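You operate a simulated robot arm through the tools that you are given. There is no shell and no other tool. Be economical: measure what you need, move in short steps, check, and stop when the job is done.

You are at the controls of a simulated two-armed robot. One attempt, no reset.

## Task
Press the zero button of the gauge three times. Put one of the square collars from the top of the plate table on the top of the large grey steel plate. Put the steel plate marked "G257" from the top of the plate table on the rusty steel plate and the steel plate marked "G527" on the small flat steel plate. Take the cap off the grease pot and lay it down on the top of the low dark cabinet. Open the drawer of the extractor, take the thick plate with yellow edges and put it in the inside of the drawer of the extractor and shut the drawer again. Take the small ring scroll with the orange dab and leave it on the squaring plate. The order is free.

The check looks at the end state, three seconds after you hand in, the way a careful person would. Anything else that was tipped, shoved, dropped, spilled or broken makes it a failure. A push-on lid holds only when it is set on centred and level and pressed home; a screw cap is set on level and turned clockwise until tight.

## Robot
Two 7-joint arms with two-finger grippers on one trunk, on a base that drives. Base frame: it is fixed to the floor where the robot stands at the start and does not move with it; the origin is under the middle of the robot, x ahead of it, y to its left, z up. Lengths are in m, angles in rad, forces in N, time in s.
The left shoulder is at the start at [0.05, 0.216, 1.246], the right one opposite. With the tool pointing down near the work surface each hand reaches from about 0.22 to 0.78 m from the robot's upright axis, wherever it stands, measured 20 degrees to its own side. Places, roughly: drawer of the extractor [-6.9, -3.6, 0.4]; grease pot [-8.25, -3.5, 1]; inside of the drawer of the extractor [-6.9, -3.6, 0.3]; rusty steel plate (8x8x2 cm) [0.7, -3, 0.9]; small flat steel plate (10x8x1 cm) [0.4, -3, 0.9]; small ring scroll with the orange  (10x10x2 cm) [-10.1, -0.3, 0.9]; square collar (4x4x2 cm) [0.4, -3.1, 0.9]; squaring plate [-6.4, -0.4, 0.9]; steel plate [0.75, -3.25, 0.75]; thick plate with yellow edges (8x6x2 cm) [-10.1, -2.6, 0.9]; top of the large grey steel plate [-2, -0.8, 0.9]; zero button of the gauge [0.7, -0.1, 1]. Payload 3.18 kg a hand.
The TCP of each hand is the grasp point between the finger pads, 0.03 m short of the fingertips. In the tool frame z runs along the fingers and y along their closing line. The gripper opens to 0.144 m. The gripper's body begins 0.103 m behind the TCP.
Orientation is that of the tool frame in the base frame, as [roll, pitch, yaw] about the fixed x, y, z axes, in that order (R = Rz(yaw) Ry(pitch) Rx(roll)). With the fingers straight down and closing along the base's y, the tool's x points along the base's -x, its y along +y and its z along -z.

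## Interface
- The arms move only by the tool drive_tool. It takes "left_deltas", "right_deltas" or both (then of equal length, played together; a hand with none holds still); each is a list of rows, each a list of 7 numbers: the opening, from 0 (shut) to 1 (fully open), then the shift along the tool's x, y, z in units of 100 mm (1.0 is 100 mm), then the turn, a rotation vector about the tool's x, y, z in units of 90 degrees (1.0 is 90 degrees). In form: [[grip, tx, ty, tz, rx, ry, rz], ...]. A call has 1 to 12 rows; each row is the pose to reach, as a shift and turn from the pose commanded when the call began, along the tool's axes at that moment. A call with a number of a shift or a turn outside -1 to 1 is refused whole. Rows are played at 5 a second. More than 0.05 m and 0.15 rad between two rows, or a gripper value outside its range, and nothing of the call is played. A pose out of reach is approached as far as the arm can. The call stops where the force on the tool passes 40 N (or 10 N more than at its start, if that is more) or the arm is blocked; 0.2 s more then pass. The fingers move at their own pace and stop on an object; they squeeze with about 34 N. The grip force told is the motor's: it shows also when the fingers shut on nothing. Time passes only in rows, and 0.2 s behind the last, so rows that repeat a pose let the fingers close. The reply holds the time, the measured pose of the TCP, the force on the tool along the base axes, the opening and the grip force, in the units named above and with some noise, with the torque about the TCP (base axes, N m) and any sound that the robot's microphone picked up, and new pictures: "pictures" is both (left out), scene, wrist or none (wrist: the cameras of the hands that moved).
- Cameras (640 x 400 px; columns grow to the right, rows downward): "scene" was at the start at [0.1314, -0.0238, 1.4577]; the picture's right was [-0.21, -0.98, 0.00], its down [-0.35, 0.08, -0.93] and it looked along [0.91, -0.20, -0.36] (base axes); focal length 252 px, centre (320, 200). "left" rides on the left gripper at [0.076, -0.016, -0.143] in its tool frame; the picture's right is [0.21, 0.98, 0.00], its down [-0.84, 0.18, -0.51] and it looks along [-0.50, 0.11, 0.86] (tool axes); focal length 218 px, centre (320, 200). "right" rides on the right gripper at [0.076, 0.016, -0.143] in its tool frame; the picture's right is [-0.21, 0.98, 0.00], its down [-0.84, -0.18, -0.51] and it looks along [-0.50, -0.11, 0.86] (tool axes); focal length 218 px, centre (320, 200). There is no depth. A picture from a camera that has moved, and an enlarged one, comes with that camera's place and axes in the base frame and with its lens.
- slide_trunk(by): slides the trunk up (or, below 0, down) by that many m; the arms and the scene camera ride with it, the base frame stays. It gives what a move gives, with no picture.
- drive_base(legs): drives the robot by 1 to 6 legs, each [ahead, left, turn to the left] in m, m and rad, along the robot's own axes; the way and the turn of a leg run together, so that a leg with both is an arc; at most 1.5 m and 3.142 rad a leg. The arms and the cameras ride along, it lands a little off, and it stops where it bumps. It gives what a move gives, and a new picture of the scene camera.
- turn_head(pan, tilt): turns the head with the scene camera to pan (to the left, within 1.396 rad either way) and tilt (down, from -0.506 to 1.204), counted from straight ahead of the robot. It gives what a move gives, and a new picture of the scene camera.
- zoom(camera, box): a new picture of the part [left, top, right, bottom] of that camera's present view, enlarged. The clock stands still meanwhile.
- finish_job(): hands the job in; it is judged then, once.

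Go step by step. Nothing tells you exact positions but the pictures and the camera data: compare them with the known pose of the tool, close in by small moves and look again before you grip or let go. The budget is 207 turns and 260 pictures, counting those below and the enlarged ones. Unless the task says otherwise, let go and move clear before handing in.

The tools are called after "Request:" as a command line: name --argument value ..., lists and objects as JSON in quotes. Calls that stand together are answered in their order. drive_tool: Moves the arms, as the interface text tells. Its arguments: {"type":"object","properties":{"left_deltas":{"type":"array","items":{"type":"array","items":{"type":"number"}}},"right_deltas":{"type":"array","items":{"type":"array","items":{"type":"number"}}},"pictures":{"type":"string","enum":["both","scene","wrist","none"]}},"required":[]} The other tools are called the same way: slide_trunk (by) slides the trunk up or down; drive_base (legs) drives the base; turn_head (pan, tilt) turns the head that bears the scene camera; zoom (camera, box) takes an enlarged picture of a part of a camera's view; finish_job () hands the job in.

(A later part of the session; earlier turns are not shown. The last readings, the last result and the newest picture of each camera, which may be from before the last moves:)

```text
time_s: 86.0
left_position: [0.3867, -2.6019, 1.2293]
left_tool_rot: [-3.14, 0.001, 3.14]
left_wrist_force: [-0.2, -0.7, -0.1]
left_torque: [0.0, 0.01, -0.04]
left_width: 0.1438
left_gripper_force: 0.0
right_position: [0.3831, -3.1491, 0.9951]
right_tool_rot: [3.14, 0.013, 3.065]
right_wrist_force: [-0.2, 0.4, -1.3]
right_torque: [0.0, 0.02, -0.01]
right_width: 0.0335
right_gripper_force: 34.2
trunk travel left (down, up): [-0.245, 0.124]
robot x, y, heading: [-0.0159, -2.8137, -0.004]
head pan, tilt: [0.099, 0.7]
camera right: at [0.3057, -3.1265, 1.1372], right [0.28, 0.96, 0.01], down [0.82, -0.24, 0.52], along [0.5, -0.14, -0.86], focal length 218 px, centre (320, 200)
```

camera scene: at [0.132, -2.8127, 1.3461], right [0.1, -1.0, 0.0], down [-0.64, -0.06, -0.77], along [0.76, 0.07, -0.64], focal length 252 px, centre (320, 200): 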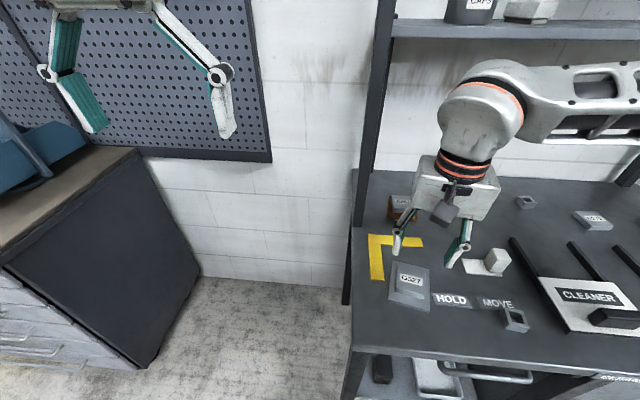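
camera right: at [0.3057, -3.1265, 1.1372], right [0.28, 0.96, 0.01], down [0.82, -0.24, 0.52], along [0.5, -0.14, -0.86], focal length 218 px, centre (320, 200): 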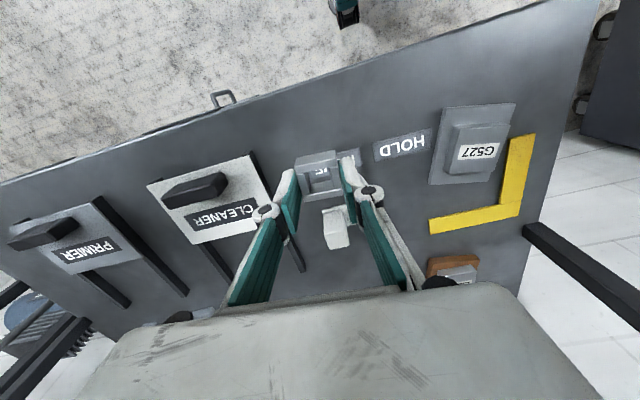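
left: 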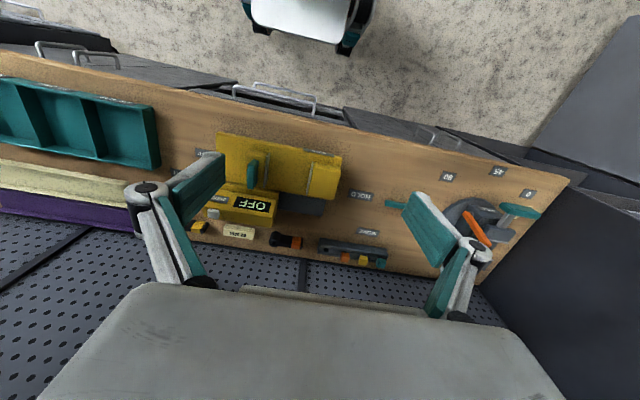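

The collar is held. I'll raise it, back out, and drive back up the aisle to look for the large grey steel plate around [-2, -0.8].

Request:
drive_tool --right_deltas '[[0, 0, 0, -0.15, 0, 0, 0], [0, 0, 0, -0.35, 0, 0, 0], [0, 0, 0, -0.6, 0, 0, 0], [0, 0, 0, -0.9, 0, 0, 0]]' --pictures "none"

Request:
drive_base --legs '[[-0.12, 0, 0], [0, 1.4, 0], [0, 1.4, 0], [0, 0, 1.57]]'

Request:
turn_head --pan 0.5 --tilt 0.4

```text
time_s: 87.0
left_position: [0.3868, -2.6023, 1.2288]
left_tool_rot: [-3.138, 0.0, 3.14]
left_wrist_force: [-1.1, 0.8, -0.2]
left_torque: [-0.02, 0.04, -0.01]
left_width: 0.144
left_gripper_force: 0.1
right_position: [0.3812, -3.1486, 1.086]
right_tool_rot: [3.141, 0.013, 3.064]
right_wrist_force: [0.0, 0.4, -1.4]
right_torque: [-0.02, -0.04, 0.03]
right_width: 0.0335
right_gripper_force: 34.4
trunk travel left (down, up): [-0.245, 0.124]
robot x, y, heading: [-0.0142, -2.8173, -0.001]
head pan, tilt: [0.099, 0.7]
```

```text
time_s: 116.2
left_position: [-0.3213, 0.3929, 1.2291]
left_tool_rot: [-3.141, 0.0, -1.597]
left_wrist_force: [-1.2, -0.9, 0.1]
left_torque: [-0.02, 0.01, 0.0]
left_width: 0.1439
left_gripper_force: 0.1
right_position: [0.2253, 0.3724, 1.0858]
right_tool_rot: [3.138, 0.014, -1.671]
right_wrist_force: [-0.7, 0.3, -0.5]
right_torque: [-0.02, -0.01, 0.04]
right_width: 0.0336
right_gripper_force: 33.9
trunk travel left (down, up): [-0.245, 0.124]
robot x, y, heading: [-0.1129, -0.015, 1.549]
head pan, tilt: [0.099, 0.7]
camera scene: at [-0.121, 0.1298, 1.3459], right [1.0, 0.07, 0.0], down [0.05, -0.64, -0.76], along [-0.06, 0.76, -0.64], focal length 252 px, centre (320, 200)
```

scene: 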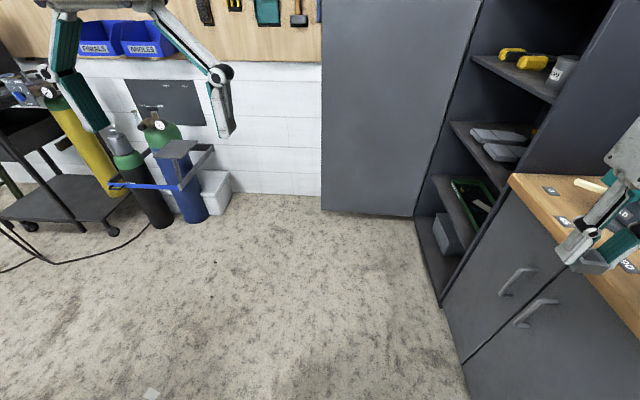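

```text
time_s: 117.0
left_position: [-0.3222, 0.393, 1.2305]
left_tool_rot: [-3.138, 0.0, -1.598]
left_wrist_force: [-0.1, -0.1, 0.1]
left_torque: [-0.01, 0.0, -0.02]
left_width: 0.1441
left_gripper_force: 0.0
right_position: [0.225, 0.3723, 1.0859]
right_tool_rot: [3.138, 0.014, -1.673]
right_wrist_force: [-0.1, -0.5, -0.7]
right_torque: [-0.02, -0.02, -0.03]
right_width: 0.0334
right_gripper_force: 34.1
trunk travel left (down, up): [-0.245, 0.124]
robot x, y, heading: [-0.1188, -0.0185, 1.542]
head pan, tilt: [0.499, 0.4]
camera scene: at [-0.1568, 0.1276, 1.3727], right [0.89, 0.45, 0.0], down [0.18, -0.35, -0.92], along [-0.42, 0.82, -0.39], focal length 252 px, centre (320, 200)
```

scene: 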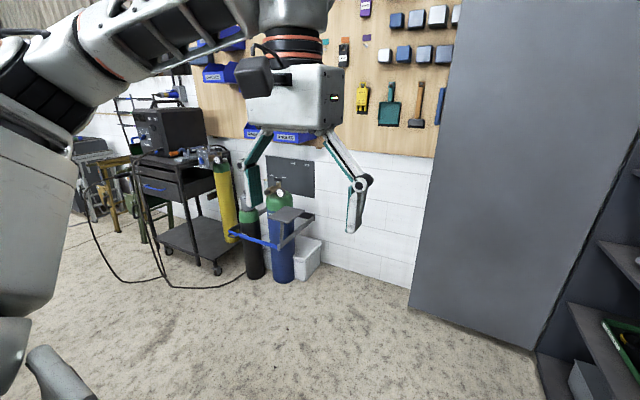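

There's open floor to the left. I'll move ahead slightly, turn to face -x and look.

Request:
drive_base --legs '[[0.35, 0, 0], [0, 0, 1.57]]'

Request:
turn_head --pan 0.35 --tilt 0.45

```text
time_s: 123.1
left_position: [-0.5192, 0.1425, 1.2295]
left_tool_rot: [-3.139, 0.0, -0.047]
left_wrist_force: [-0.3, 0.1, -0.5]
left_torque: [0.02, 0.01, 0.0]
left_width: 0.1442
left_gripper_force: 0.1
right_position: [-0.487, 0.6889, 1.086]
right_tool_rot: [3.138, 0.016, -0.124]
right_wrist_force: [-0.2, -0.3, -1.7]
right_torque: [-0.03, 0.0, 0.02]
right_width: 0.0338
right_gripper_force: 33.9
trunk travel left (down, up): [-0.245, 0.124]
robot x, y, heading: [-0.1065, 0.3365, 3.097]
head pan, tilt: [0.499, 0.4]
camera scene: at [-0.254, 0.2966, 1.3728], right [-0.43, 0.9, 0.0], down [0.35, 0.17, -0.92], along [-0.83, -0.4, -0.39], focal length 252 px, centre (320, 200)
```

scene: 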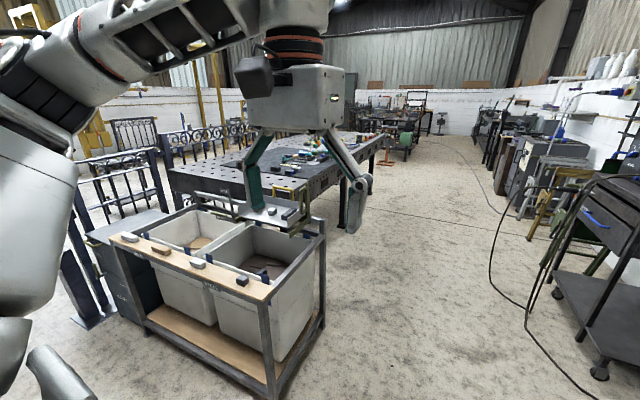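

```text
time_s: 123.8
left_position: [-0.5177, 0.142, 1.2287]
left_tool_rot: [-3.139, -0.001, -0.049]
left_wrist_force: [-0.2, -0.1, 0.1]
left_torque: [-0.02, -0.03, 0.0]
left_width: 0.144
left_gripper_force: 0.1
right_position: [-0.4872, 0.6886, 1.0848]
right_tool_rot: [3.137, 0.013, -0.125]
right_wrist_force: [0.8, 0.8, -0.9]
right_torque: [0.03, 0.0, 0.0]
right_width: 0.0337
right_gripper_force: 34.0
trunk travel left (down, up): [-0.245, 0.124]
robot x, y, heading: [-0.109, 0.3381, 3.095]
head pan, tilt: [0.351, 0.45]
camera scene: at [-0.2583, 0.3098, 1.3681], right [-0.3, 0.95, 0.0], down [0.42, 0.13, -0.9], along [-0.86, -0.27, -0.44], focal length 252 px, centre (320, 200)
```

scene: 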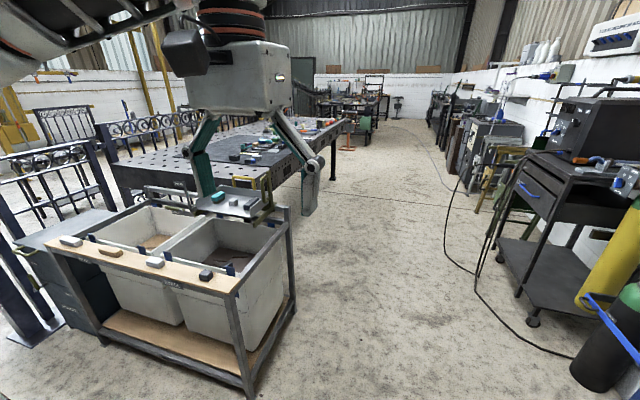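

The aisle along y≈0.3 is clear, with the welding table on the left. I'll drive to x≈-2 and turn left to face the table.

Request:
drive_base --legs '[[0, 0, 0.046], [1.4, 0, 0], [0.5, 0, 0], [0, 0, 1.571]]'

Request:
turn_head --pan 0.0 --tilt 0.5

```text
time_s: 137.6
left_position: [-1.7925, -0.064, 1.2294]
left_tool_rot: [-3.14, 0.0, 1.582]
left_wrist_force: [0.1, 0.2, 0.1]
left_torque: [0.0, 0.01, 0.01]
left_width: 0.1439
left_gripper_force: 0.0
right_position: [-2.3377, -0.0672, 1.0854]
right_tool_rot: [3.137, 0.014, 1.509]
right_wrist_force: [0.1, 0.0, -0.7]
right_torque: [0.02, 0.0, 0.0]
right_width: 0.0337
right_gripper_force: 33.6
trunk travel left (down, up): [-0.245, 0.124]
robot x, y, heading: [-2.0122, 0.3316, -1.559]
head pan, tilt: [0.351, 0.45]
camera scene: at [-1.9795, 0.1806, 1.3681], right [-0.93, -0.35, 0.0], down [-0.15, 0.41, -0.9], along [0.32, -0.84, -0.44], focal length 252 px, centre (320, 200)
```

scene: 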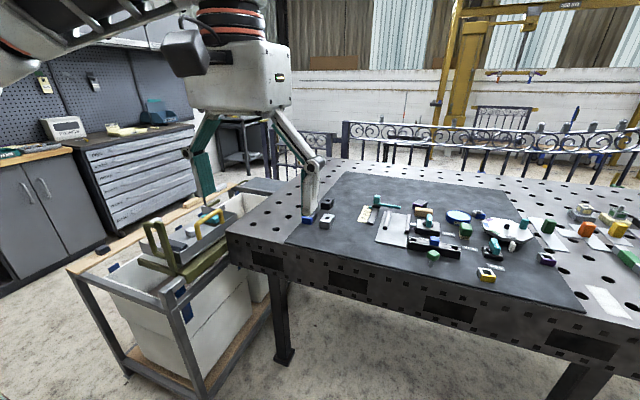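

```text
time_s: 138.4
left_position: [-1.7924, -0.0649, 1.2287]
left_tool_rot: [-3.14, 0.0, 1.583]
left_wrist_force: [0.3, -0.5, 0.1]
left_torque: [0.05, -0.05, -0.02]
left_width: 0.1443
left_gripper_force: 0.2
right_position: [-2.3389, -0.0655, 1.0859]
right_tool_rot: [3.137, 0.013, 1.508]
right_wrist_force: [-0.5, 0.5, -1.1]
right_torque: [-0.01, -0.02, 0.01]
right_width: 0.0338
right_gripper_force: 33.6
trunk travel left (down, up): [-0.245, 0.124]
robot x, y, heading: [-2.0135, 0.3332, -1.56]
head pan, tilt: [0.0, 0.499]
camera scene: at [-2.0111, 0.1755, 1.3636], right [-1.0, -0.01, 0.0], down [-0.01, 0.48, -0.88], along [0.01, -0.88, -0.48], focal length 252 px, centre (320, 200)
```

scene: 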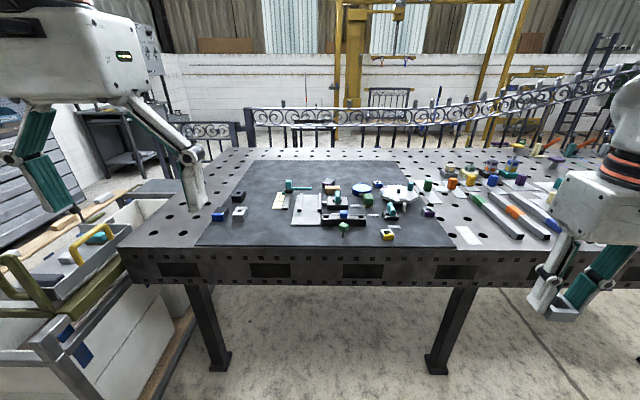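

The large grey sheet spans about x -1.66 to -2.39, y -0.39 to -1.12, with a free spot near [-1.86, -0.46]. I'll drive nearer and bring the hand over it.

Request:
drive_base --legs '[[0.26, 0.17, 0]]'

Request:
drive_tool --right_deltas '[[0, -0.1, 0.4, 0, 0, 0, 0], [0, -0.2, 0.8, 0, 0, 0, 0], [0, -0.25, 1, 0, 0, 0, 0]]' --pictures "none"

Request:
drive_tool --right_deltas '[[0, -0.1, 0.4, 0, 0, 0, 0], [0, -0.2, 0.8, 0, 0, 0, 0], [0, -0.4, 1, 0, 0, 0, 0]]' --pictures "wrist"

```text
time_s: 140.6
left_position: [-1.6174, -0.3242, 1.2299]
left_tool_rot: [-3.139, -0.001, 1.585]
left_wrist_force: [0.1, -0.5, -0.8]
left_torque: [0.05, 0.01, -0.02]
left_width: 0.1442
left_gripper_force: 0.2
right_position: [-2.1637, -0.3278, 1.0853]
right_tool_rot: [3.14, 0.013, 1.511]
right_wrist_force: [0.7, -0.3, -1.2]
right_torque: [0.01, 0.01, -0.01]
right_width: 0.0335
right_gripper_force: 33.9
trunk travel left (down, up): [-0.245, 0.124]
robot x, y, heading: [-1.8385, 0.0744, -1.562]
head pan, tilt: [0.0, 0.499]
camera scene: at [-1.8365, -0.0845, 1.3636], right [-1.0, -0.01, 0.0], down [-0.01, 0.48, -0.88], along [0.01, -0.88, -0.48], focal length 252 px, centre (320, 200)
```

scene: 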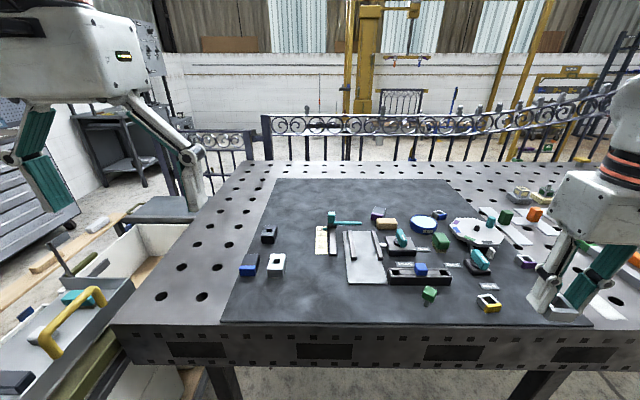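

```text
time_s: 141.4
left_position: [-1.6183, -0.3245, 1.2295]
left_tool_rot: [-3.139, 0.0, 1.586]
left_wrist_force: [-0.3, 0.2, 0.7]
left_torque: [-0.01, 0.05, 0.02]
left_width: 0.1442
left_gripper_force: 0.1
right_position: [-2.0665, -0.3575, 1.0859]
right_tool_rot: [3.137, 0.012, 1.508]
right_wrist_force: [0.4, 0.2, -1.6]
right_torque: [0.04, 0.05, 0.03]
right_width: 0.0337
right_gripper_force: 34.1
trunk travel left (down, up): [-0.245, 0.124]
robot x, y, heading: [-1.8338, 0.0742, -1.561]
head pan, tilt: [0.0, 0.499]
```

```text
time_s: 142.2
left_position: [-1.6184, -0.3238, 1.229]
left_tool_rot: [-3.137, 0.0, 1.586]
left_wrist_force: [0.8, 0.1, 0.5]
left_torque: [-0.01, 0.02, 0.02]
left_width: 0.1439
left_gripper_force: 0.3
right_position: [-1.9679, -0.4048, 1.0866]
right_tool_rot: [3.14, 0.012, 1.511]
right_wrist_force: [0.5, 0.6, -0.4]
right_torque: [0.02, 0.07, -0.02]
right_width: 0.0338
right_gripper_force: 33.7
trunk travel left (down, up): [-0.245, 0.124]
robot x, y, heading: [-1.8416, 0.0773, -1.558]
head pan, tilt: [0.0, 0.499]
camera right: at [-1.9466, -0.3277, 1.2281], right [0.96, -0.27, 0.01], down [-0.23, -0.82, 0.52], along [-0.13, -0.5, -0.86], focal length 218 px, centre (320, 200)
```

right: 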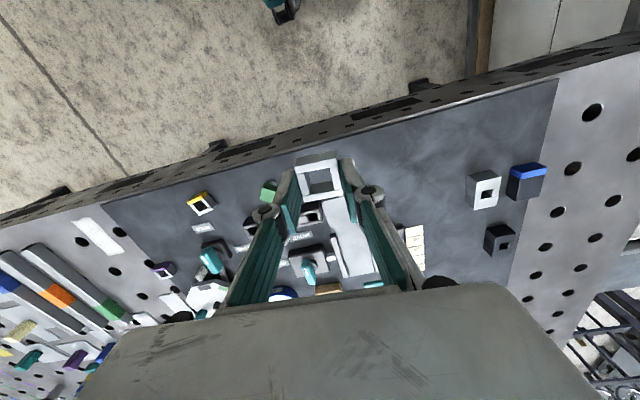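

I'll go to [-1.83, -0.48], free on all sides, and start lowering.

Request:
drive_tool --right_deltas '[[0, -0.2, 0.35, 0, 0, 0, 0], [0, -0.4, 0.7, 0, 0, 0, 0], [0, -0.6, 1, 0.1, 0, 0, 0], [0, -0.65, 1, 0.4, 0, 0, 0]]' --pictures "none"

Request:
drive_tool --right_deltas '[[0, 0, 0.3, 0.1, 0, 0, 0], [0, 0, 0.33, 0.4, 0, 0, 0], [0, 0, 0.33, 0.6, 0, 0, 0]]' --pictures "both"

```text
time_s: 143.2
left_position: [-1.6197, -0.3241, 1.2296]
left_tool_rot: [-3.14, 0.0, 1.582]
left_wrist_force: [-1.0, -0.8, -0.8]
left_torque: [-0.01, -0.03, 0.01]
left_width: 0.1439
left_gripper_force: 0.1
right_position: [-1.8748, -0.4762, 1.0471]
right_tool_rot: [3.137, 0.013, 1.508]
right_wrist_force: [0.4, 0.2, -1.6]
right_torque: [0.01, -0.01, -0.01]
right_width: 0.0339
right_gripper_force: 34.1
trunk travel left (down, up): [-0.245, 0.124]
robot x, y, heading: [-1.835, 0.0733, -1.553]
head pan, tilt: [0.0, 0.499]
```

```text
time_s: 144.0
left_position: [-1.6181, -0.3251, 1.2287]
left_tool_rot: [-3.14, 0.0, 1.585]
left_wrist_force: [-0.1, 0.4, 0.1]
left_torque: [-0.01, 0.01, -0.01]
left_width: 0.1441
left_gripper_force: 0.0
right_position: [-1.8408, -0.4774, 0.9883]
right_tool_rot: [3.138, 0.015, 1.511]
right_wrist_force: [-0.2, 0.0, -1.6]
right_torque: [0.02, 0.0, 0.01]
right_width: 0.0337
right_gripper_force: 33.8
trunk travel left (down, up): [-0.245, 0.124]
robot x, y, heading: [-1.8383, 0.0743, -1.559]
head pan, tilt: [0.0, 0.499]
camera scene: at [-1.8363, -0.0842, 1.3636], right [-1.0, -0.01, 0.0], down [-0.01, 0.48, -0.88], along [0.01, -0.88, -0.48], focal length 252 px, centre (320, 200)
camera right: at [-1.8184, -0.4002, 1.1301], right [0.96, -0.27, 0.01], down [-0.23, -0.82, 0.52], along [-0.13, -0.5, -0.86], focal length 218 px, centre (320, 200)
```

scene: 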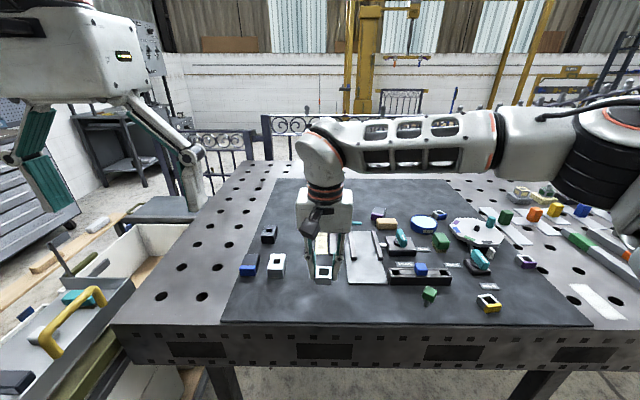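
right: 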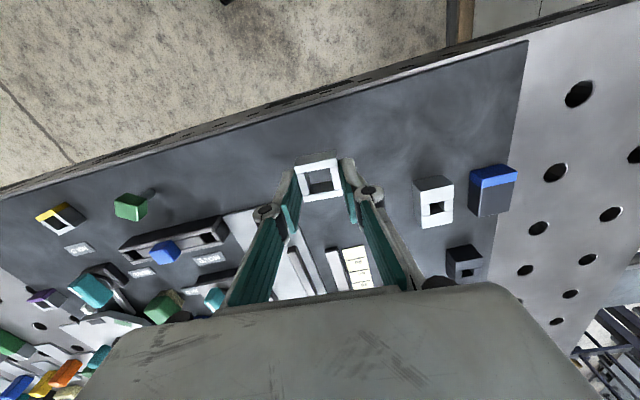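

The spot below is clear. I'll lower in small steps until contact.

Request:
drive_tool --right_deltas '[[0, 0, 0, 0.1, 0, 0, 0], [0, 0, 0, 0.2, 0, 0, 0], [0, 0, 0, 0.27, 0, 0, 0], [0, 0, 0, 0.33, 0, 0, 0], [0, 0, 0, 0.37, 0, 0, 0], [0, 0, 0, 0.4, 0, 0, 0]]' --pictures "wrist"

```text
time_s: 145.4
left_position: [-1.6187, -0.3242, 1.2303]
left_tool_rot: [-3.139, 0.001, 1.586]
left_wrist_force: [0.0, -0.5, 0.6]
left_torque: [-0.02, -0.03, 0.02]
left_width: 0.1439
left_gripper_force: 0.1
right_position: [-1.8405, -0.4789, 0.9472]
right_tool_rot: [3.14, 0.012, 1.511]
right_wrist_force: [0.4, 0.2, -1.1]
right_torque: [0.02, -0.02, 0.0]
right_width: 0.0337
right_gripper_force: 34.0
trunk travel left (down, up): [-0.245, 0.124]
robot x, y, heading: [-1.8397, 0.079, -1.558]
head pan, tilt: [0.0, 0.499]
camera right: at [-1.8188, -0.4011, 1.0895], right [0.96, -0.27, 0.01], down [-0.23, -0.82, 0.52], along [-0.13, -0.5, -0.86], focal length 218 px, centre (320, 200)
```

right: 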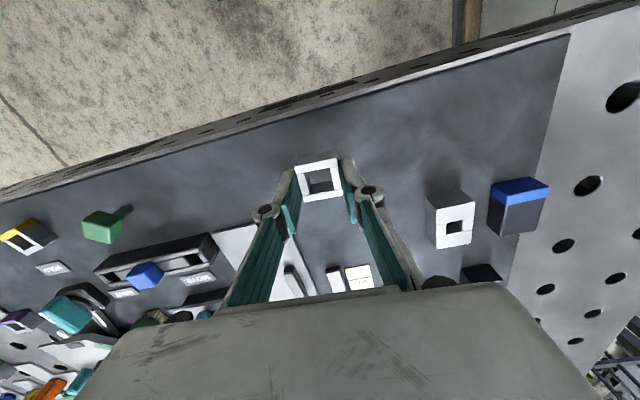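

Request:
drive_tool --right_deltas '[[0, 0, 0, 0.04, 0, 0, 0], [0, 0, 0, 0.08, 0, 0, 0], [0, 0, 0, 0.12, 0, 0, 0], [0, 0, 0, 0.15, 0, 0, 0], [0, 0, 0, 0.18, 0, 0, 0], [0, 0, 0, 0.21, 0, 0, 0], [0, 0, 0, 0.24, 0, 0, 0], [0, 0, 0, 0.27, 0, 0, 0], [0, 0, 0, 0.3, 0, 0, 0], [0, 0, 0, 0.33, 0, 0, 0], [0, 0, 0, 0.36, 0, 0, 0]]' --pictures "wrist"

```text
time_s: 147.8
left_position: [-1.6178, -0.3235, 1.2296]
left_tool_rot: [-3.14, -0.001, 1.585]
left_wrist_force: [0.6, 1.2, -0.8]
left_torque: [0.03, -0.01, -0.01]
left_width: 0.1439
left_gripper_force: 0.0
right_position: [-1.8406, -0.4797, 0.9113]
right_tool_rot: [3.14, 0.012, 1.508]
right_wrist_force: [0.2, 0.0, -0.9]
right_torque: [0.02, -0.01, -0.01]
right_width: 0.0338
right_gripper_force: 34.0
trunk travel left (down, up): [-0.245, 0.124]
robot x, y, heading: [-1.8374, 0.0754, -1.559]
head pan, tilt: [0.0, 0.499]
camera right: at [-1.8191, -0.4015, 1.0536], right [0.96, -0.27, 0.01], down [-0.23, -0.82, 0.52], along [-0.14, -0.5, -0.86], focal length 218 px, centre (320, 200)
```

right: 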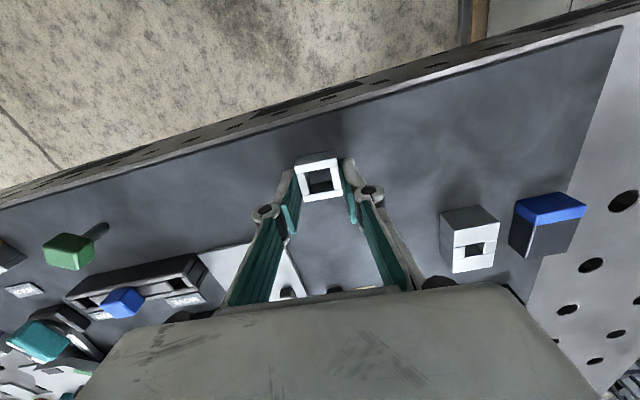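

No contact yet; the sheet is lower than guessed. I'll continue down.

Request:
drive_tool --right_deltas '[[0, 0, 0, 0.03, 0, 0, 0], [0, 0, 0, 0.06, 0, 0, 0], [0, 0, 0, 0.09, 0, 0, 0], [0, 0, 0, 0.11, 0, 0, 0], [0, 0, 0, 0.13, 0, 0, 0], [0, 0, 0, 0.15, 0, 0, 0], [0, 0, 0, 0.17, 0, 0, 0], [0, 0, 0, 0.19, 0, 0, 0]]' --pictures "wrist"

```text
time_s: 149.7
left_position: [-1.6183, -0.3232, 1.2283]
left_tool_rot: [-3.138, 0.0, 1.583]
left_wrist_force: [0.1, 0.1, -0.7]
left_torque: [0.0, -0.02, 0.01]
left_width: 0.1443
left_gripper_force: 0.0
right_position: [-1.8398, -0.4812, 0.8968]
right_tool_rot: [3.133, 0.017, 1.506]
right_wrist_force: [-3.9, 6.6, 19.1]
right_torque: [0.46, 0.54, -0.25]
right_width: 0.0335
right_gripper_force: 33.8
trunk travel left (down, up): [-0.245, 0.124]
robot x, y, heading: [-1.8387, 0.0763, -1.556]
head pan, tilt: [0.0, 0.499]
stopped in row 8 (right hand): the force on the tool passed its limit at 42 N (the readings are from after the stop); the commanded pose is now the measured one
camera right: at [-1.8189, -0.4013, 1.0392], right [0.96, -0.27, 0.01], down [-0.24, -0.82, 0.52], along [-0.13, -0.5, -0.85], focal length 218 px, centre (320, 200)
```

right: 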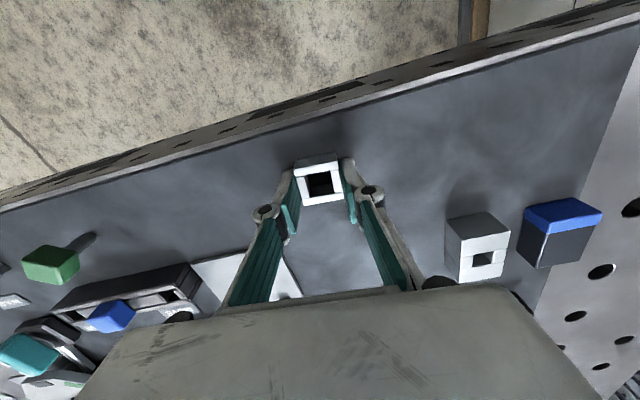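

Contact made. I'll ease up, release and rise.

Request:
drive_tool --right_deltas '[[0, 0, 0, -0.03, 0, 0, 0], [0, 0, 0, -0.03, 0, 0, 0], [0.4, 0, 0, -0.03, 0, 0, 0], [0.45, 0, 0, -0.03, 0, 0, 0], [0.45, 0, 0, -0.2, 0, 0, 0], [0.45, 0, 0, -0.6, 0, 0, 0], [0.45, 0.0, 0, -1, 0, 0, 0]]' --pictures "wrist"

```text
time_s: 151.3
left_position: [-1.6177, -0.3229, 1.2299]
left_tool_rot: [-3.139, 0.001, 1.583]
left_wrist_force: [-0.5, -0.6, -0.5]
left_torque: [-0.05, 0.0, -0.01]
left_width: 0.1441
left_gripper_force: 0.1
right_position: [-1.8401, -0.4773, 0.9959]
right_tool_rot: [3.135, 0.018, 1.509]
right_wrist_force: [0.5, 1.3, 0.4]
right_torque: [-0.01, 0.02, 0.0]
right_width: 0.0649
right_gripper_force: 0.0
trunk travel left (down, up): [-0.245, 0.124]
robot x, y, heading: [-1.8406, 0.0754, -1.559]
head pan, tilt: [0.0, 0.499]
camera right: at [-1.8192, -0.3997, 1.137], right [0.96, -0.27, 0.01], down [-0.23, -0.82, 0.52], along [-0.13, -0.5, -0.85], focal length 218 px, centre (320, 200)
```

right: 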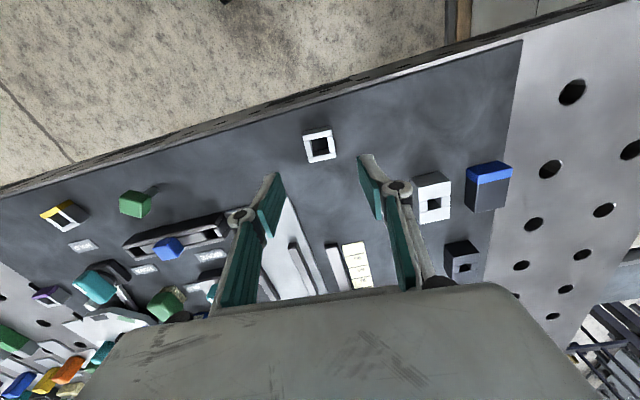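

The collar is on the grey plate. Now I'll back away, face -x and head for the scroll at x≈-10.

Request:
drive_tool --right_deltas '[[0.45, 0.3, -0.2, -0.3, 0, 0, 0], [0.45, 0.6, -0.4, -0.6, 0, 0, 0], [0.45, 0.9, -0.8, -0.8, 0, 0, 0], [0.45, 0.9, -1, -1, 0, 0, 0]]' --pictures "none"

Request:
drive_base --legs '[[-0.25, 0, 0], [0, 0, -1.58]]'

Request:
turn_head --pan 0 --tilt 0.2

```text
refused: row 3 steps farther than a row can; nothing moved
```

```text
time_s: 157.0
left_position: [-2.247, 0.1156, 1.2302]
left_tool_rot: [-3.142, 0.001, -0.014]
left_wrist_force: [0.4, 0.2, 0.1]
left_torque: [0.02, -0.01, -0.03]
left_width: 0.1442
left_gripper_force: 0.0
right_position: [-2.3964, 0.3401, 0.9962]
right_tool_rot: [3.135, 0.018, -0.087]
right_wrist_force: [-0.2, -1.3, -0.6]
right_torque: [-0.02, -0.04, -0.01]
right_width: 0.065
right_gripper_force: 0.1
trunk travel left (down, up): [-0.245, 0.124]
robot x, y, heading: [-1.839, 0.3204, 3.13]
head pan, tilt: [0.0, 0.499]
camera scene: at [-1.9977, 0.3237, 1.3636], right [0.01, 1.0, 0.0], down [0.48, -0.01, -0.88], along [-0.88, 0.01, -0.48], focal length 252 px, centre (320, 200)
```

scene: 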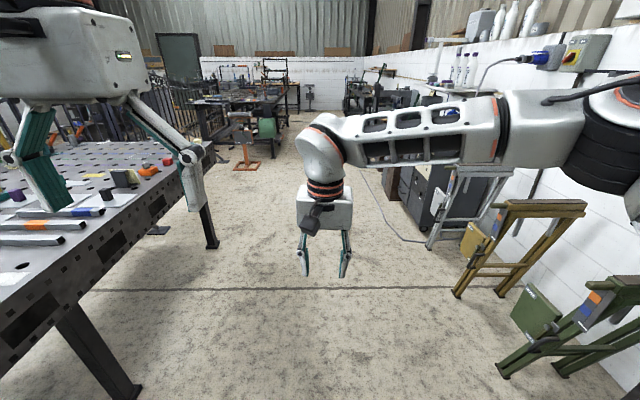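

```text
time_s: 157.8
left_position: [-2.2466, 0.1153, 1.229]
left_tool_rot: [-3.139, 0.001, -0.012]
left_wrist_force: [-0.3, -0.5, 0.0]
left_torque: [-0.01, 0.03, -0.01]
left_width: 0.1443
left_gripper_force: 0.1
right_position: [-2.3964, 0.3415, 0.996]
right_tool_rot: [3.137, 0.016, -0.087]
right_wrist_force: [-0.7, 0.5, 1.3]
right_torque: [-0.04, -0.02, 0.01]
right_width: 0.0648
right_gripper_force: 0.1
trunk travel left (down, up): [-0.245, 0.124]
robot x, y, heading: [-1.8423, 0.3225, 3.131]
head pan, tilt: [0.0, 0.201]
camera scene: at [-1.9999, 0.3235, 1.3913], right [0.01, 1.0, 0.0], down [0.2, 0.0, -0.98], along [-0.98, 0.01, -0.2], focal length 252 px, centre (320, 200)
```

scene: 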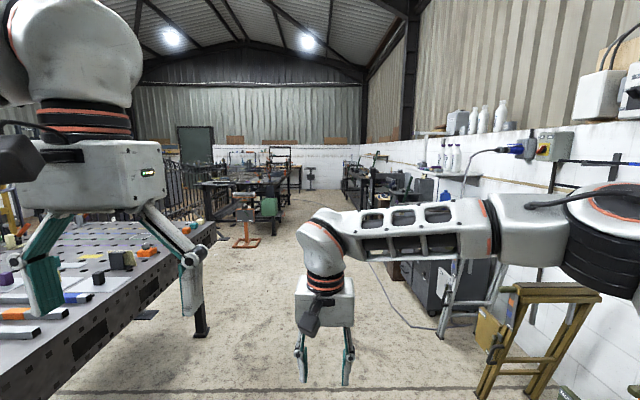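

The aisle ahead is clear along y≈0.3. I'll tuck the right hand and drive on.

Request:
drive_tool --right_deltas '[[0.45, 0.25, -0.25, -0.2, 0, 0, 0], [0.45, 0.5, -0.5, -0.4, 0, 0, 0], [0.45, 0.75, -0.75, -0.6, 0, 0, 0], [0.45, 1, -1, -0.8, 0, 0, 0]]' --pictures "none"

Request:
drive_base --legs '[[1.5, 0.05, 0], [1.5, 0.05, 0], [0.8, 0, 0]]'

Request:
turn_head --pan 0.3 --tilt 0.3

```text
time_s: 158.8
left_position: [-2.2464, 0.1156, 1.2298]
left_tool_rot: [-3.14, 0.002, -0.012]
left_wrist_force: [0.2, -0.4, -0.3]
left_torque: [-0.01, 0.01, 0.03]
left_width: 0.144
left_gripper_force: 0.0
right_position: [-2.2849, 0.4323, 1.0743]
right_tool_rot: [3.135, 0.018, -0.089]
right_wrist_force: [-0.2, 0.1, -0.2]
right_torque: [0.03, 0.04, 0.02]
right_width: 0.0648
right_gripper_force: 0.1
trunk travel left (down, up): [-0.245, 0.124]
robot x, y, heading: [-1.8411, 0.3223, 3.129]
head pan, tilt: [0.0, 0.201]
```

```text
refused: leg 1 is longer than a leg can be; nothing moved
```

```text
time_s: 159.6
left_position: [-2.2478, 0.1163, 1.2296]
left_tool_rot: [-3.14, 0.001, -0.012]
left_wrist_force: [0.9, 0.2, -0.1]
left_torque: [0.02, -0.01, 0.02]
left_width: 0.1441
left_gripper_force: 0.1
right_position: [-2.2865, 0.4315, 1.0734]
right_tool_rot: [3.134, 0.017, -0.088]
right_wrist_force: [-0.4, -0.8, -0.4]
right_torque: [0.02, -0.02, -0.01]
right_width: 0.0648
right_gripper_force: 0.1
trunk travel left (down, up): [-0.245, 0.124]
robot x, y, heading: [-1.8429, 0.3273, 3.13]
head pan, tilt: [0.3, 0.3]
camera scene: at [-1.9961, 0.2961, 1.3821], right [-0.28, 0.96, 0.0], down [0.28, 0.08, -0.96], along [-0.92, -0.27, -0.3], focal length 252 px, centre (320, 200)
```

scene: 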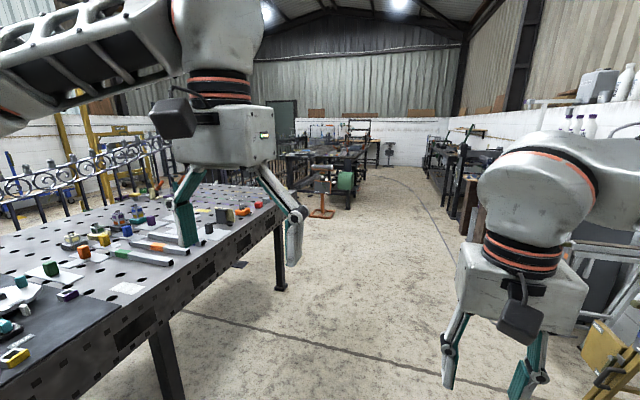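

Request:
drive_base --legs '[[1.45, 0.05, 0], [1.45, 0.0, 0], [0.8, 0, 0]]'

Request:
turn_head --pan 0.5 --tilt 0.35

```text
time_s: 177.5
left_position: [-5.9423, 0.1066, 1.2285]
left_tool_rot: [-3.139, -0.001, -0.012]
left_wrist_force: [-0.2, -0.8, -0.1]
left_torque: [-0.01, -0.02, -0.02]
left_width: 0.1442
left_gripper_force: 0.1
right_position: [-5.9813, 0.4244, 1.0729]
right_tool_rot: [3.136, 0.017, -0.088]
right_wrist_force: [0.0, -0.1, 0.5]
right_torque: [0.03, -0.01, 0.02]
right_width: 0.0648
right_gripper_force: 0.1
trunk travel left (down, up): [-0.245, 0.124]
robot x, y, heading: [-5.536, 0.3201, 3.127]
head pan, tilt: [0.3, 0.3]
camera scene: at [-5.6919, 0.2874, 1.382], right [-0.28, 0.96, 0.0], down [0.28, 0.08, -0.96], along [-0.92, -0.27, -0.3], focal length 252 px, centre (320, 200)
```

scene: 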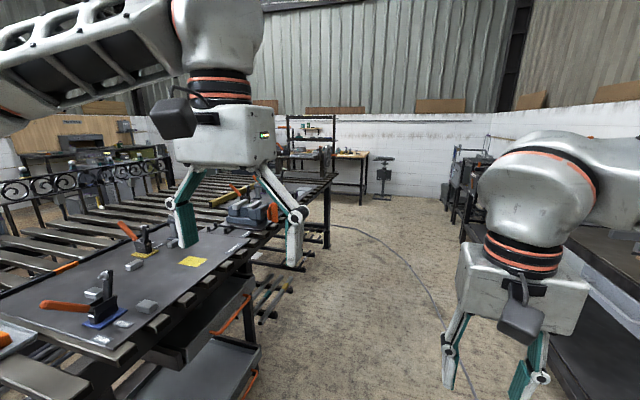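

```text
time_s: 178.2
left_position: [-5.9419, 0.1074, 1.2294]
left_tool_rot: [-3.14, -0.002, -0.012]
left_wrist_force: [-0.6, -1.4, -0.3]
left_torque: [-0.01, 0.01, -0.05]
left_width: 0.144
left_gripper_force: 0.1
right_position: [-5.9806, 0.4237, 1.0735]
right_tool_rot: [3.134, 0.019, -0.089]
right_wrist_force: [0.4, 0.0, 0.2]
right_torque: [0.02, 0.0, -0.05]
right_width: 0.0647
right_gripper_force: 0.0
trunk travel left (down, up): [-0.245, 0.124]
robot x, y, heading: [-5.5411, 0.3186, 3.131]
head pan, tilt: [0.499, 0.351]
camera scene: at [-5.6842, 0.2704, 1.3774], right [-0.47, 0.88, 0.0], down [0.3, 0.16, -0.94], along [-0.83, -0.44, -0.34], focal length 252 px, centre (320, 200)
```

scene: 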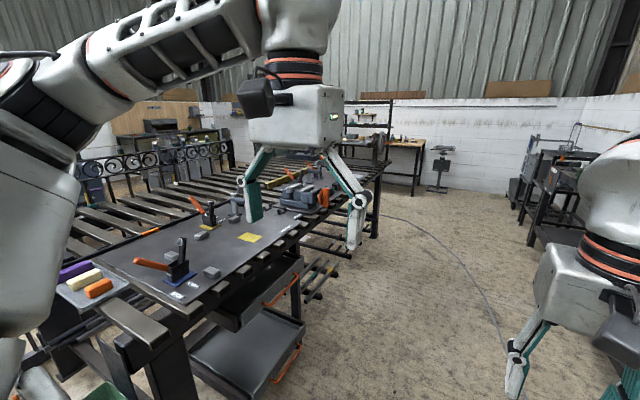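

I pass the squaring plate on the left. I'll continue toward x≈-9.2 to find the scroll.

Request:
drive_base --legs '[[1.45, 0.0, 0], [1.45, 0.0, 0], [0.7, 0, 0]]'

Request:
turn_head --pan 0.5 --tilt 0.45

```text
time_s: 195.7
left_position: [-9.5534, 0.1739, 1.2302]
left_tool_rot: [-3.14, -0.001, -0.028]
left_wrist_force: [-0.8, 0.0, 0.5]
left_torque: [-0.03, -0.05, 0.0]
left_width: 0.1439
left_gripper_force: 0.1
right_position: [-9.587, 0.4915, 1.0726]
right_tool_rot: [3.134, 0.019, -0.108]
right_wrist_force: [-0.4, -0.7, 0.0]
right_torque: [-0.03, 0.0, -0.01]
right_width: 0.0648
right_gripper_force: 0.0
trunk travel left (down, up): [-0.245, 0.124]
robot x, y, heading: [-9.1429, 0.3705, 3.106]
head pan, tilt: [0.499, 0.351]
camera scene: at [-9.2924, 0.3327, 1.3773], right [-0.45, 0.89, 0.0], down [0.31, 0.16, -0.94], along [-0.84, -0.42, -0.34], focal length 252 px, centre (320, 200)
```

scene: 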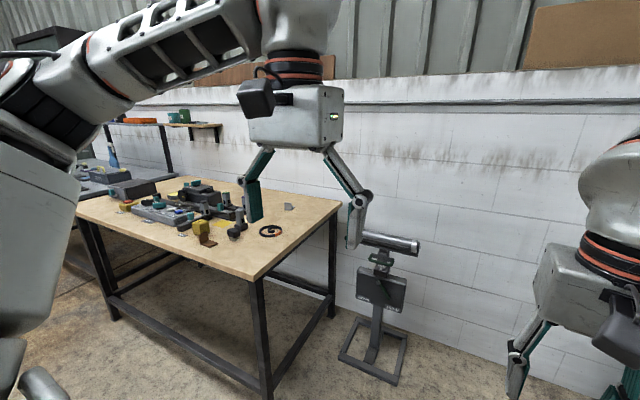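

```text
time_s: 196.4
left_position: [-9.5532, 0.1742, 1.2297]
left_tool_rot: [-3.139, 0.001, -0.03]
left_wrist_force: [0.3, -0.3, 0.5]
left_torque: [-0.02, 0.0, -0.01]
left_width: 0.1442
left_gripper_force: 0.0
right_position: [-9.5856, 0.4912, 1.0739]
right_tool_rot: [3.133, 0.015, -0.107]
right_wrist_force: [-0.1, -0.4, -0.2]
right_torque: [0.0, -0.04, 0.02]
right_width: 0.0648
right_gripper_force: 0.0
trunk travel left (down, up): [-0.245, 0.124]
robot x, y, heading: [-9.1453, 0.3796, 3.113]
head pan, tilt: [0.499, 0.45]
camera scene: at [-9.2909, 0.3332, 1.3682], right [-0.45, 0.89, 0.0], down [0.39, 0.2, -0.9], along [-0.8, -0.41, -0.43], focal length 252 px, centre (320, 200)
```

scene: 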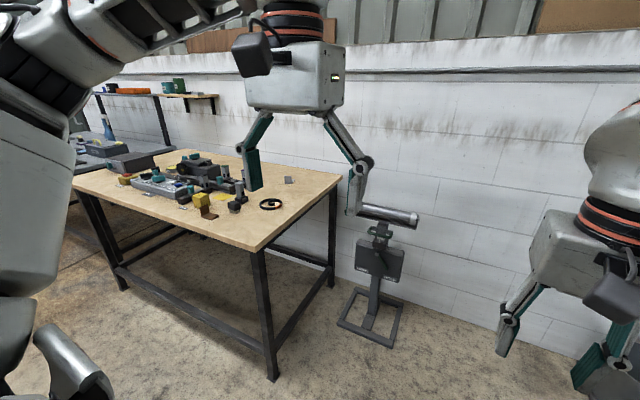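

The scroll (black ring with an orange dab) lies near [-10.07, -0.315] on the wooden table. I'll position the base so the left hand can reach it.

Request:
drive_base --legs '[[0, 0, 0.03], [0, 0.48, 0], [0.27, 0, 0]]'

Request:
drive_tool --left_deltas '[[1, -0.3, 0, 0.3, 0, 0, 0], [1, -0.6, 0, 0.6, 0, 0, 0], [1, -0.9, 0, 0.9, 0, 0, 0]]' --pictures "wrist"

```text
time_s: 203.0
left_position: [-9.8132, -0.3198, 1.2298]
left_tool_rot: [-3.14, 0.0, 0.001]
left_wrist_force: [-0.8, 0.0, 0.6]
left_torque: [0.04, -0.04, -0.03]
left_width: 0.1439
left_gripper_force: 0.0
right_position: [-9.8564, -0.0024, 1.0737]
right_tool_rot: [3.136, 0.017, -0.075]
right_wrist_force: [0.2, -1.6, -0.3]
right_torque: [-0.01, -0.01, 0.0]
right_width: 0.0647
right_gripper_force: 0.0
trunk travel left (down, up): [-0.245, 0.124]
robot x, y, heading: [-9.4133, -0.1045, -3.142]
head pan, tilt: [0.499, 0.45]
camera scene: at [-9.5571, -0.1515, 1.3681], right [-0.48, 0.88, 0.0], down [0.38, 0.21, -0.9], along [-0.79, -0.43, -0.44], focal length 252 px, centre (320, 200)
```

scene: 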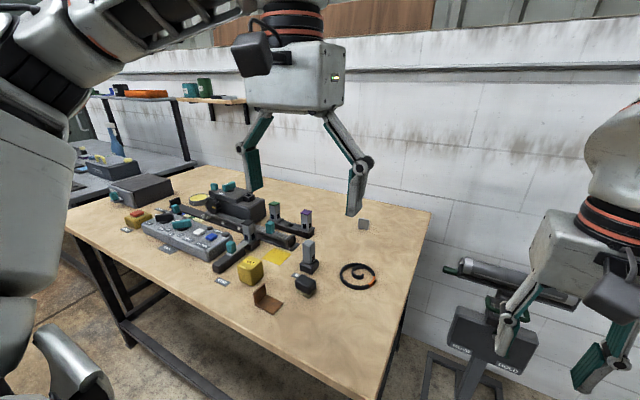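

```text
time_s: 203.8
left_position: [-9.9044, -0.3198, 1.1375]
left_tool_rot: [-3.14, 0.002, 0.001]
left_wrist_force: [-0.1, -0.3, 0.1]
left_torque: [0.0, -0.06, 0.01]
left_width: 0.1439
left_gripper_force: 0.1
right_position: [-9.8574, -0.0024, 1.0723]
right_tool_rot: [3.137, 0.016, -0.074]
right_wrist_force: [-0.9, 1.1, 0.0]
right_torque: [0.01, -0.01, 0.01]
right_width: 0.0646
right_gripper_force: 0.0
trunk travel left (down, up): [-0.245, 0.124]
robot x, y, heading: [-9.4131, -0.1038, -3.142]
head pan, tilt: [0.499, 0.45]
camera left: at [-9.8278, -0.3034, 1.2811], right [0.21, -0.98, 0.0], down [-0.84, -0.18, 0.51], along [-0.5, -0.1, -0.86], focal length 218 px, centre (320, 200)
```

left: 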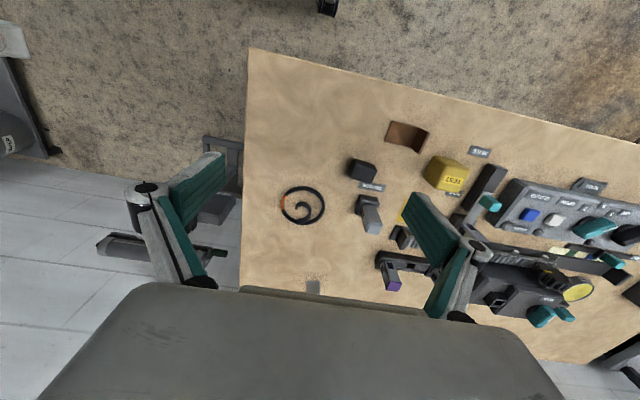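

The scroll centre is about [-10.094, -0.315], roughly 10 cm across. I'll bring the left hand over it.

Request:
drive_tool --left_deltas '[[1, -0.4, 0.02, 0.1, 0, 0, 0], [1, -0.8, 0.04, 0.2, 0, 0, 0], [1, -1, 0.04, 0.5, 0, 0, 0]]' --pictures "none"

Request:
drive_tool --left_deltas '[[1, -0.4, 0.0, 0.1, 0, 0, 0], [1, -0.8, 0.0, 0.3, 0, 0, 0], [1, -0.9, 0.0, 0.7, 0, 0, 0]]' --pictures "wrist"

Request:
zoom --camera "left" --box '[180, 70, 420, 220]'

```text
time_s: 204.6
left_position: [-10.0044, -0.3242, 1.0884]
left_tool_rot: [-3.139, 0.0, 0.002]
left_wrist_force: [-0.5, 0.0, 0.0]
left_torque: [0.03, -0.04, -0.01]
left_width: 0.1438
left_gripper_force: 0.0
right_position: [-9.8575, -0.0033, 1.0726]
right_tool_rot: [3.137, 0.016, -0.075]
right_wrist_force: [-0.2, -0.2, 0.3]
right_torque: [0.05, -0.02, 0.02]
right_width: 0.0649
right_gripper_force: 0.0
trunk travel left (down, up): [-0.245, 0.124]
robot x, y, heading: [-9.4151, -0.1045, -3.142]
head pan, tilt: [0.499, 0.45]
```

```text
time_s: 205.4
left_position: [-10.0582, -0.3235, 1.0611]
left_tool_rot: [-3.141, 0.002, 0.004]
left_wrist_force: [0.6, -0.5, -0.8]
left_torque: [0.0, 0.0, 0.01]
left_width: 0.1441
left_gripper_force: 0.1
left hand out of reach, approached as far as the arm can: row 2, 3
right_position: [-9.8569, -0.0022, 1.0739]
right_tool_rot: [3.133, 0.017, -0.076]
right_wrist_force: [0.0, 1.5, 0.8]
right_torque: [-0.05, 0.01, 0.0]
right_width: 0.0651
right_gripper_force: 0.0
trunk travel left (down, up): [-0.245, 0.124]
robot x, y, heading: [-9.4128, -0.1002, -3.144]
head pan, tilt: [0.499, 0.45]
camera left: at [-9.9815, -0.3069, 1.2043], right [0.21, -0.98, 0.0], down [-0.84, -0.18, 0.51], along [-0.5, -0.1, -0.86], focal length 218 px, centre (320, 200)
```

left: 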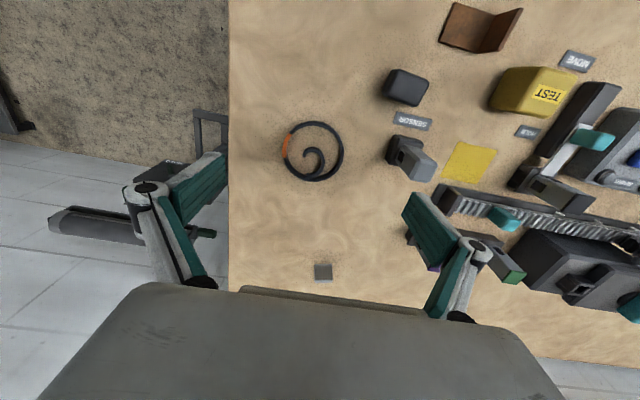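

```text
2.67 times, centred on (300, 145) of left
camera zoom: at [-9.9815, -0.3069, 1.2043], right [0.21, -0.98, 0.0], down [-0.84, -0.18, 0.51], along [-0.5, -0.1, -0.86], focal length 582 px, centre (373, 347)
```

zoom: 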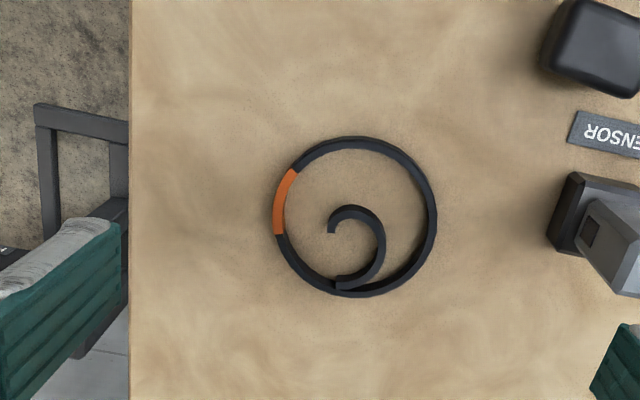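

I'll nudge the base 4 cm closer, then go down with the left hand and check.

Request:
drive_base --legs '[[0.045, 0, 0]]'

Request:
drive_tool --left_deltas '[[1, 0, -0.06, 0.4, 0, 0, 0], [1, 0, -0.06, 0.8, 0, 0, 0], [1, 0.0, -0.06, 1, 0, 0, 0]]' --pictures "wrist"

```text
time_s: 206.3
left_position: [-10.1037, -0.3248, 1.0608]
left_tool_rot: [-3.138, -0.001, 0.003]
left_wrist_force: [-0.8, 0.8, -0.7]
left_torque: [0.01, -0.09, -0.01]
left_width: 0.1444
left_gripper_force: 0.0
right_position: [-9.9017, -0.0022, 1.0732]
right_tool_rot: [3.136, 0.015, -0.074]
right_wrist_force: [-0.6, -0.2, 0.2]
right_torque: [0.01, -0.04, 0.03]
right_width: 0.065
right_gripper_force: 0.1
trunk travel left (down, up): [-0.245, 0.124]
robot x, y, heading: [-9.4551, -0.1044, -3.144]
head pan, tilt: [0.499, 0.45]
camera scene: at [-9.6027, -0.1516, 1.3679], right [-0.48, 0.88, 0.0], down [0.38, 0.21, -0.9], along [-0.79, -0.43, -0.44], focal length 252 px, centre (320, 200)
```

scene: 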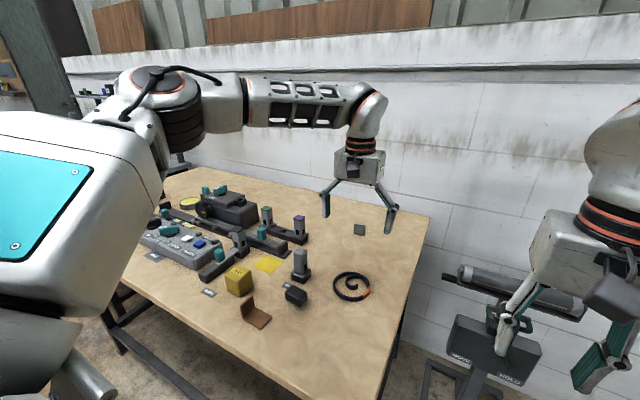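

```text
time_s: 207.1
left_position: [-10.1026, -0.3174, 0.9612]
left_tool_rot: [-3.138, 0.001, 0.002]
left_wrist_force: [-0.3, -0.4, 0.0]
left_torque: [0.0, -0.05, -0.02]
left_width: 0.1438
left_gripper_force: 0.0
right_position: [-9.9009, -0.0036, 1.0736]
right_tool_rot: [3.137, 0.017, -0.074]
right_wrist_force: [-0.4, 0.4, -0.7]
right_torque: [-0.06, -0.03, 0.02]
right_width: 0.0648
right_gripper_force: 0.0
trunk travel left (down, up): [-0.245, 0.124]
robot x, y, heading: [-9.4519, -0.1016, -3.145]
head pan, tilt: [0.499, 0.45]
camera left: at [-10.0258, -0.3009, 1.1046], right [0.21, -0.98, 0.0], down [-0.84, -0.18, 0.51], along [-0.5, -0.1, -0.86], focal length 218 px, centre (320, 200)
```

left: 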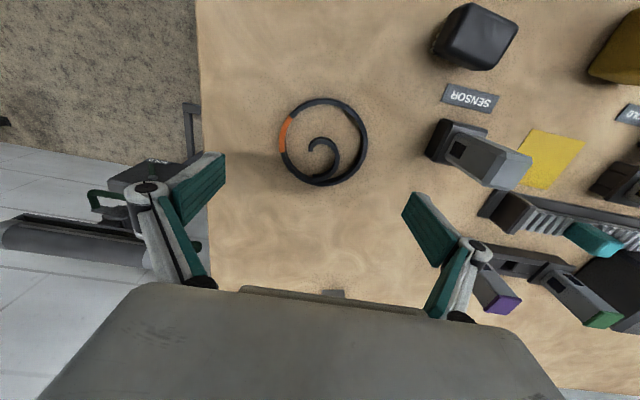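

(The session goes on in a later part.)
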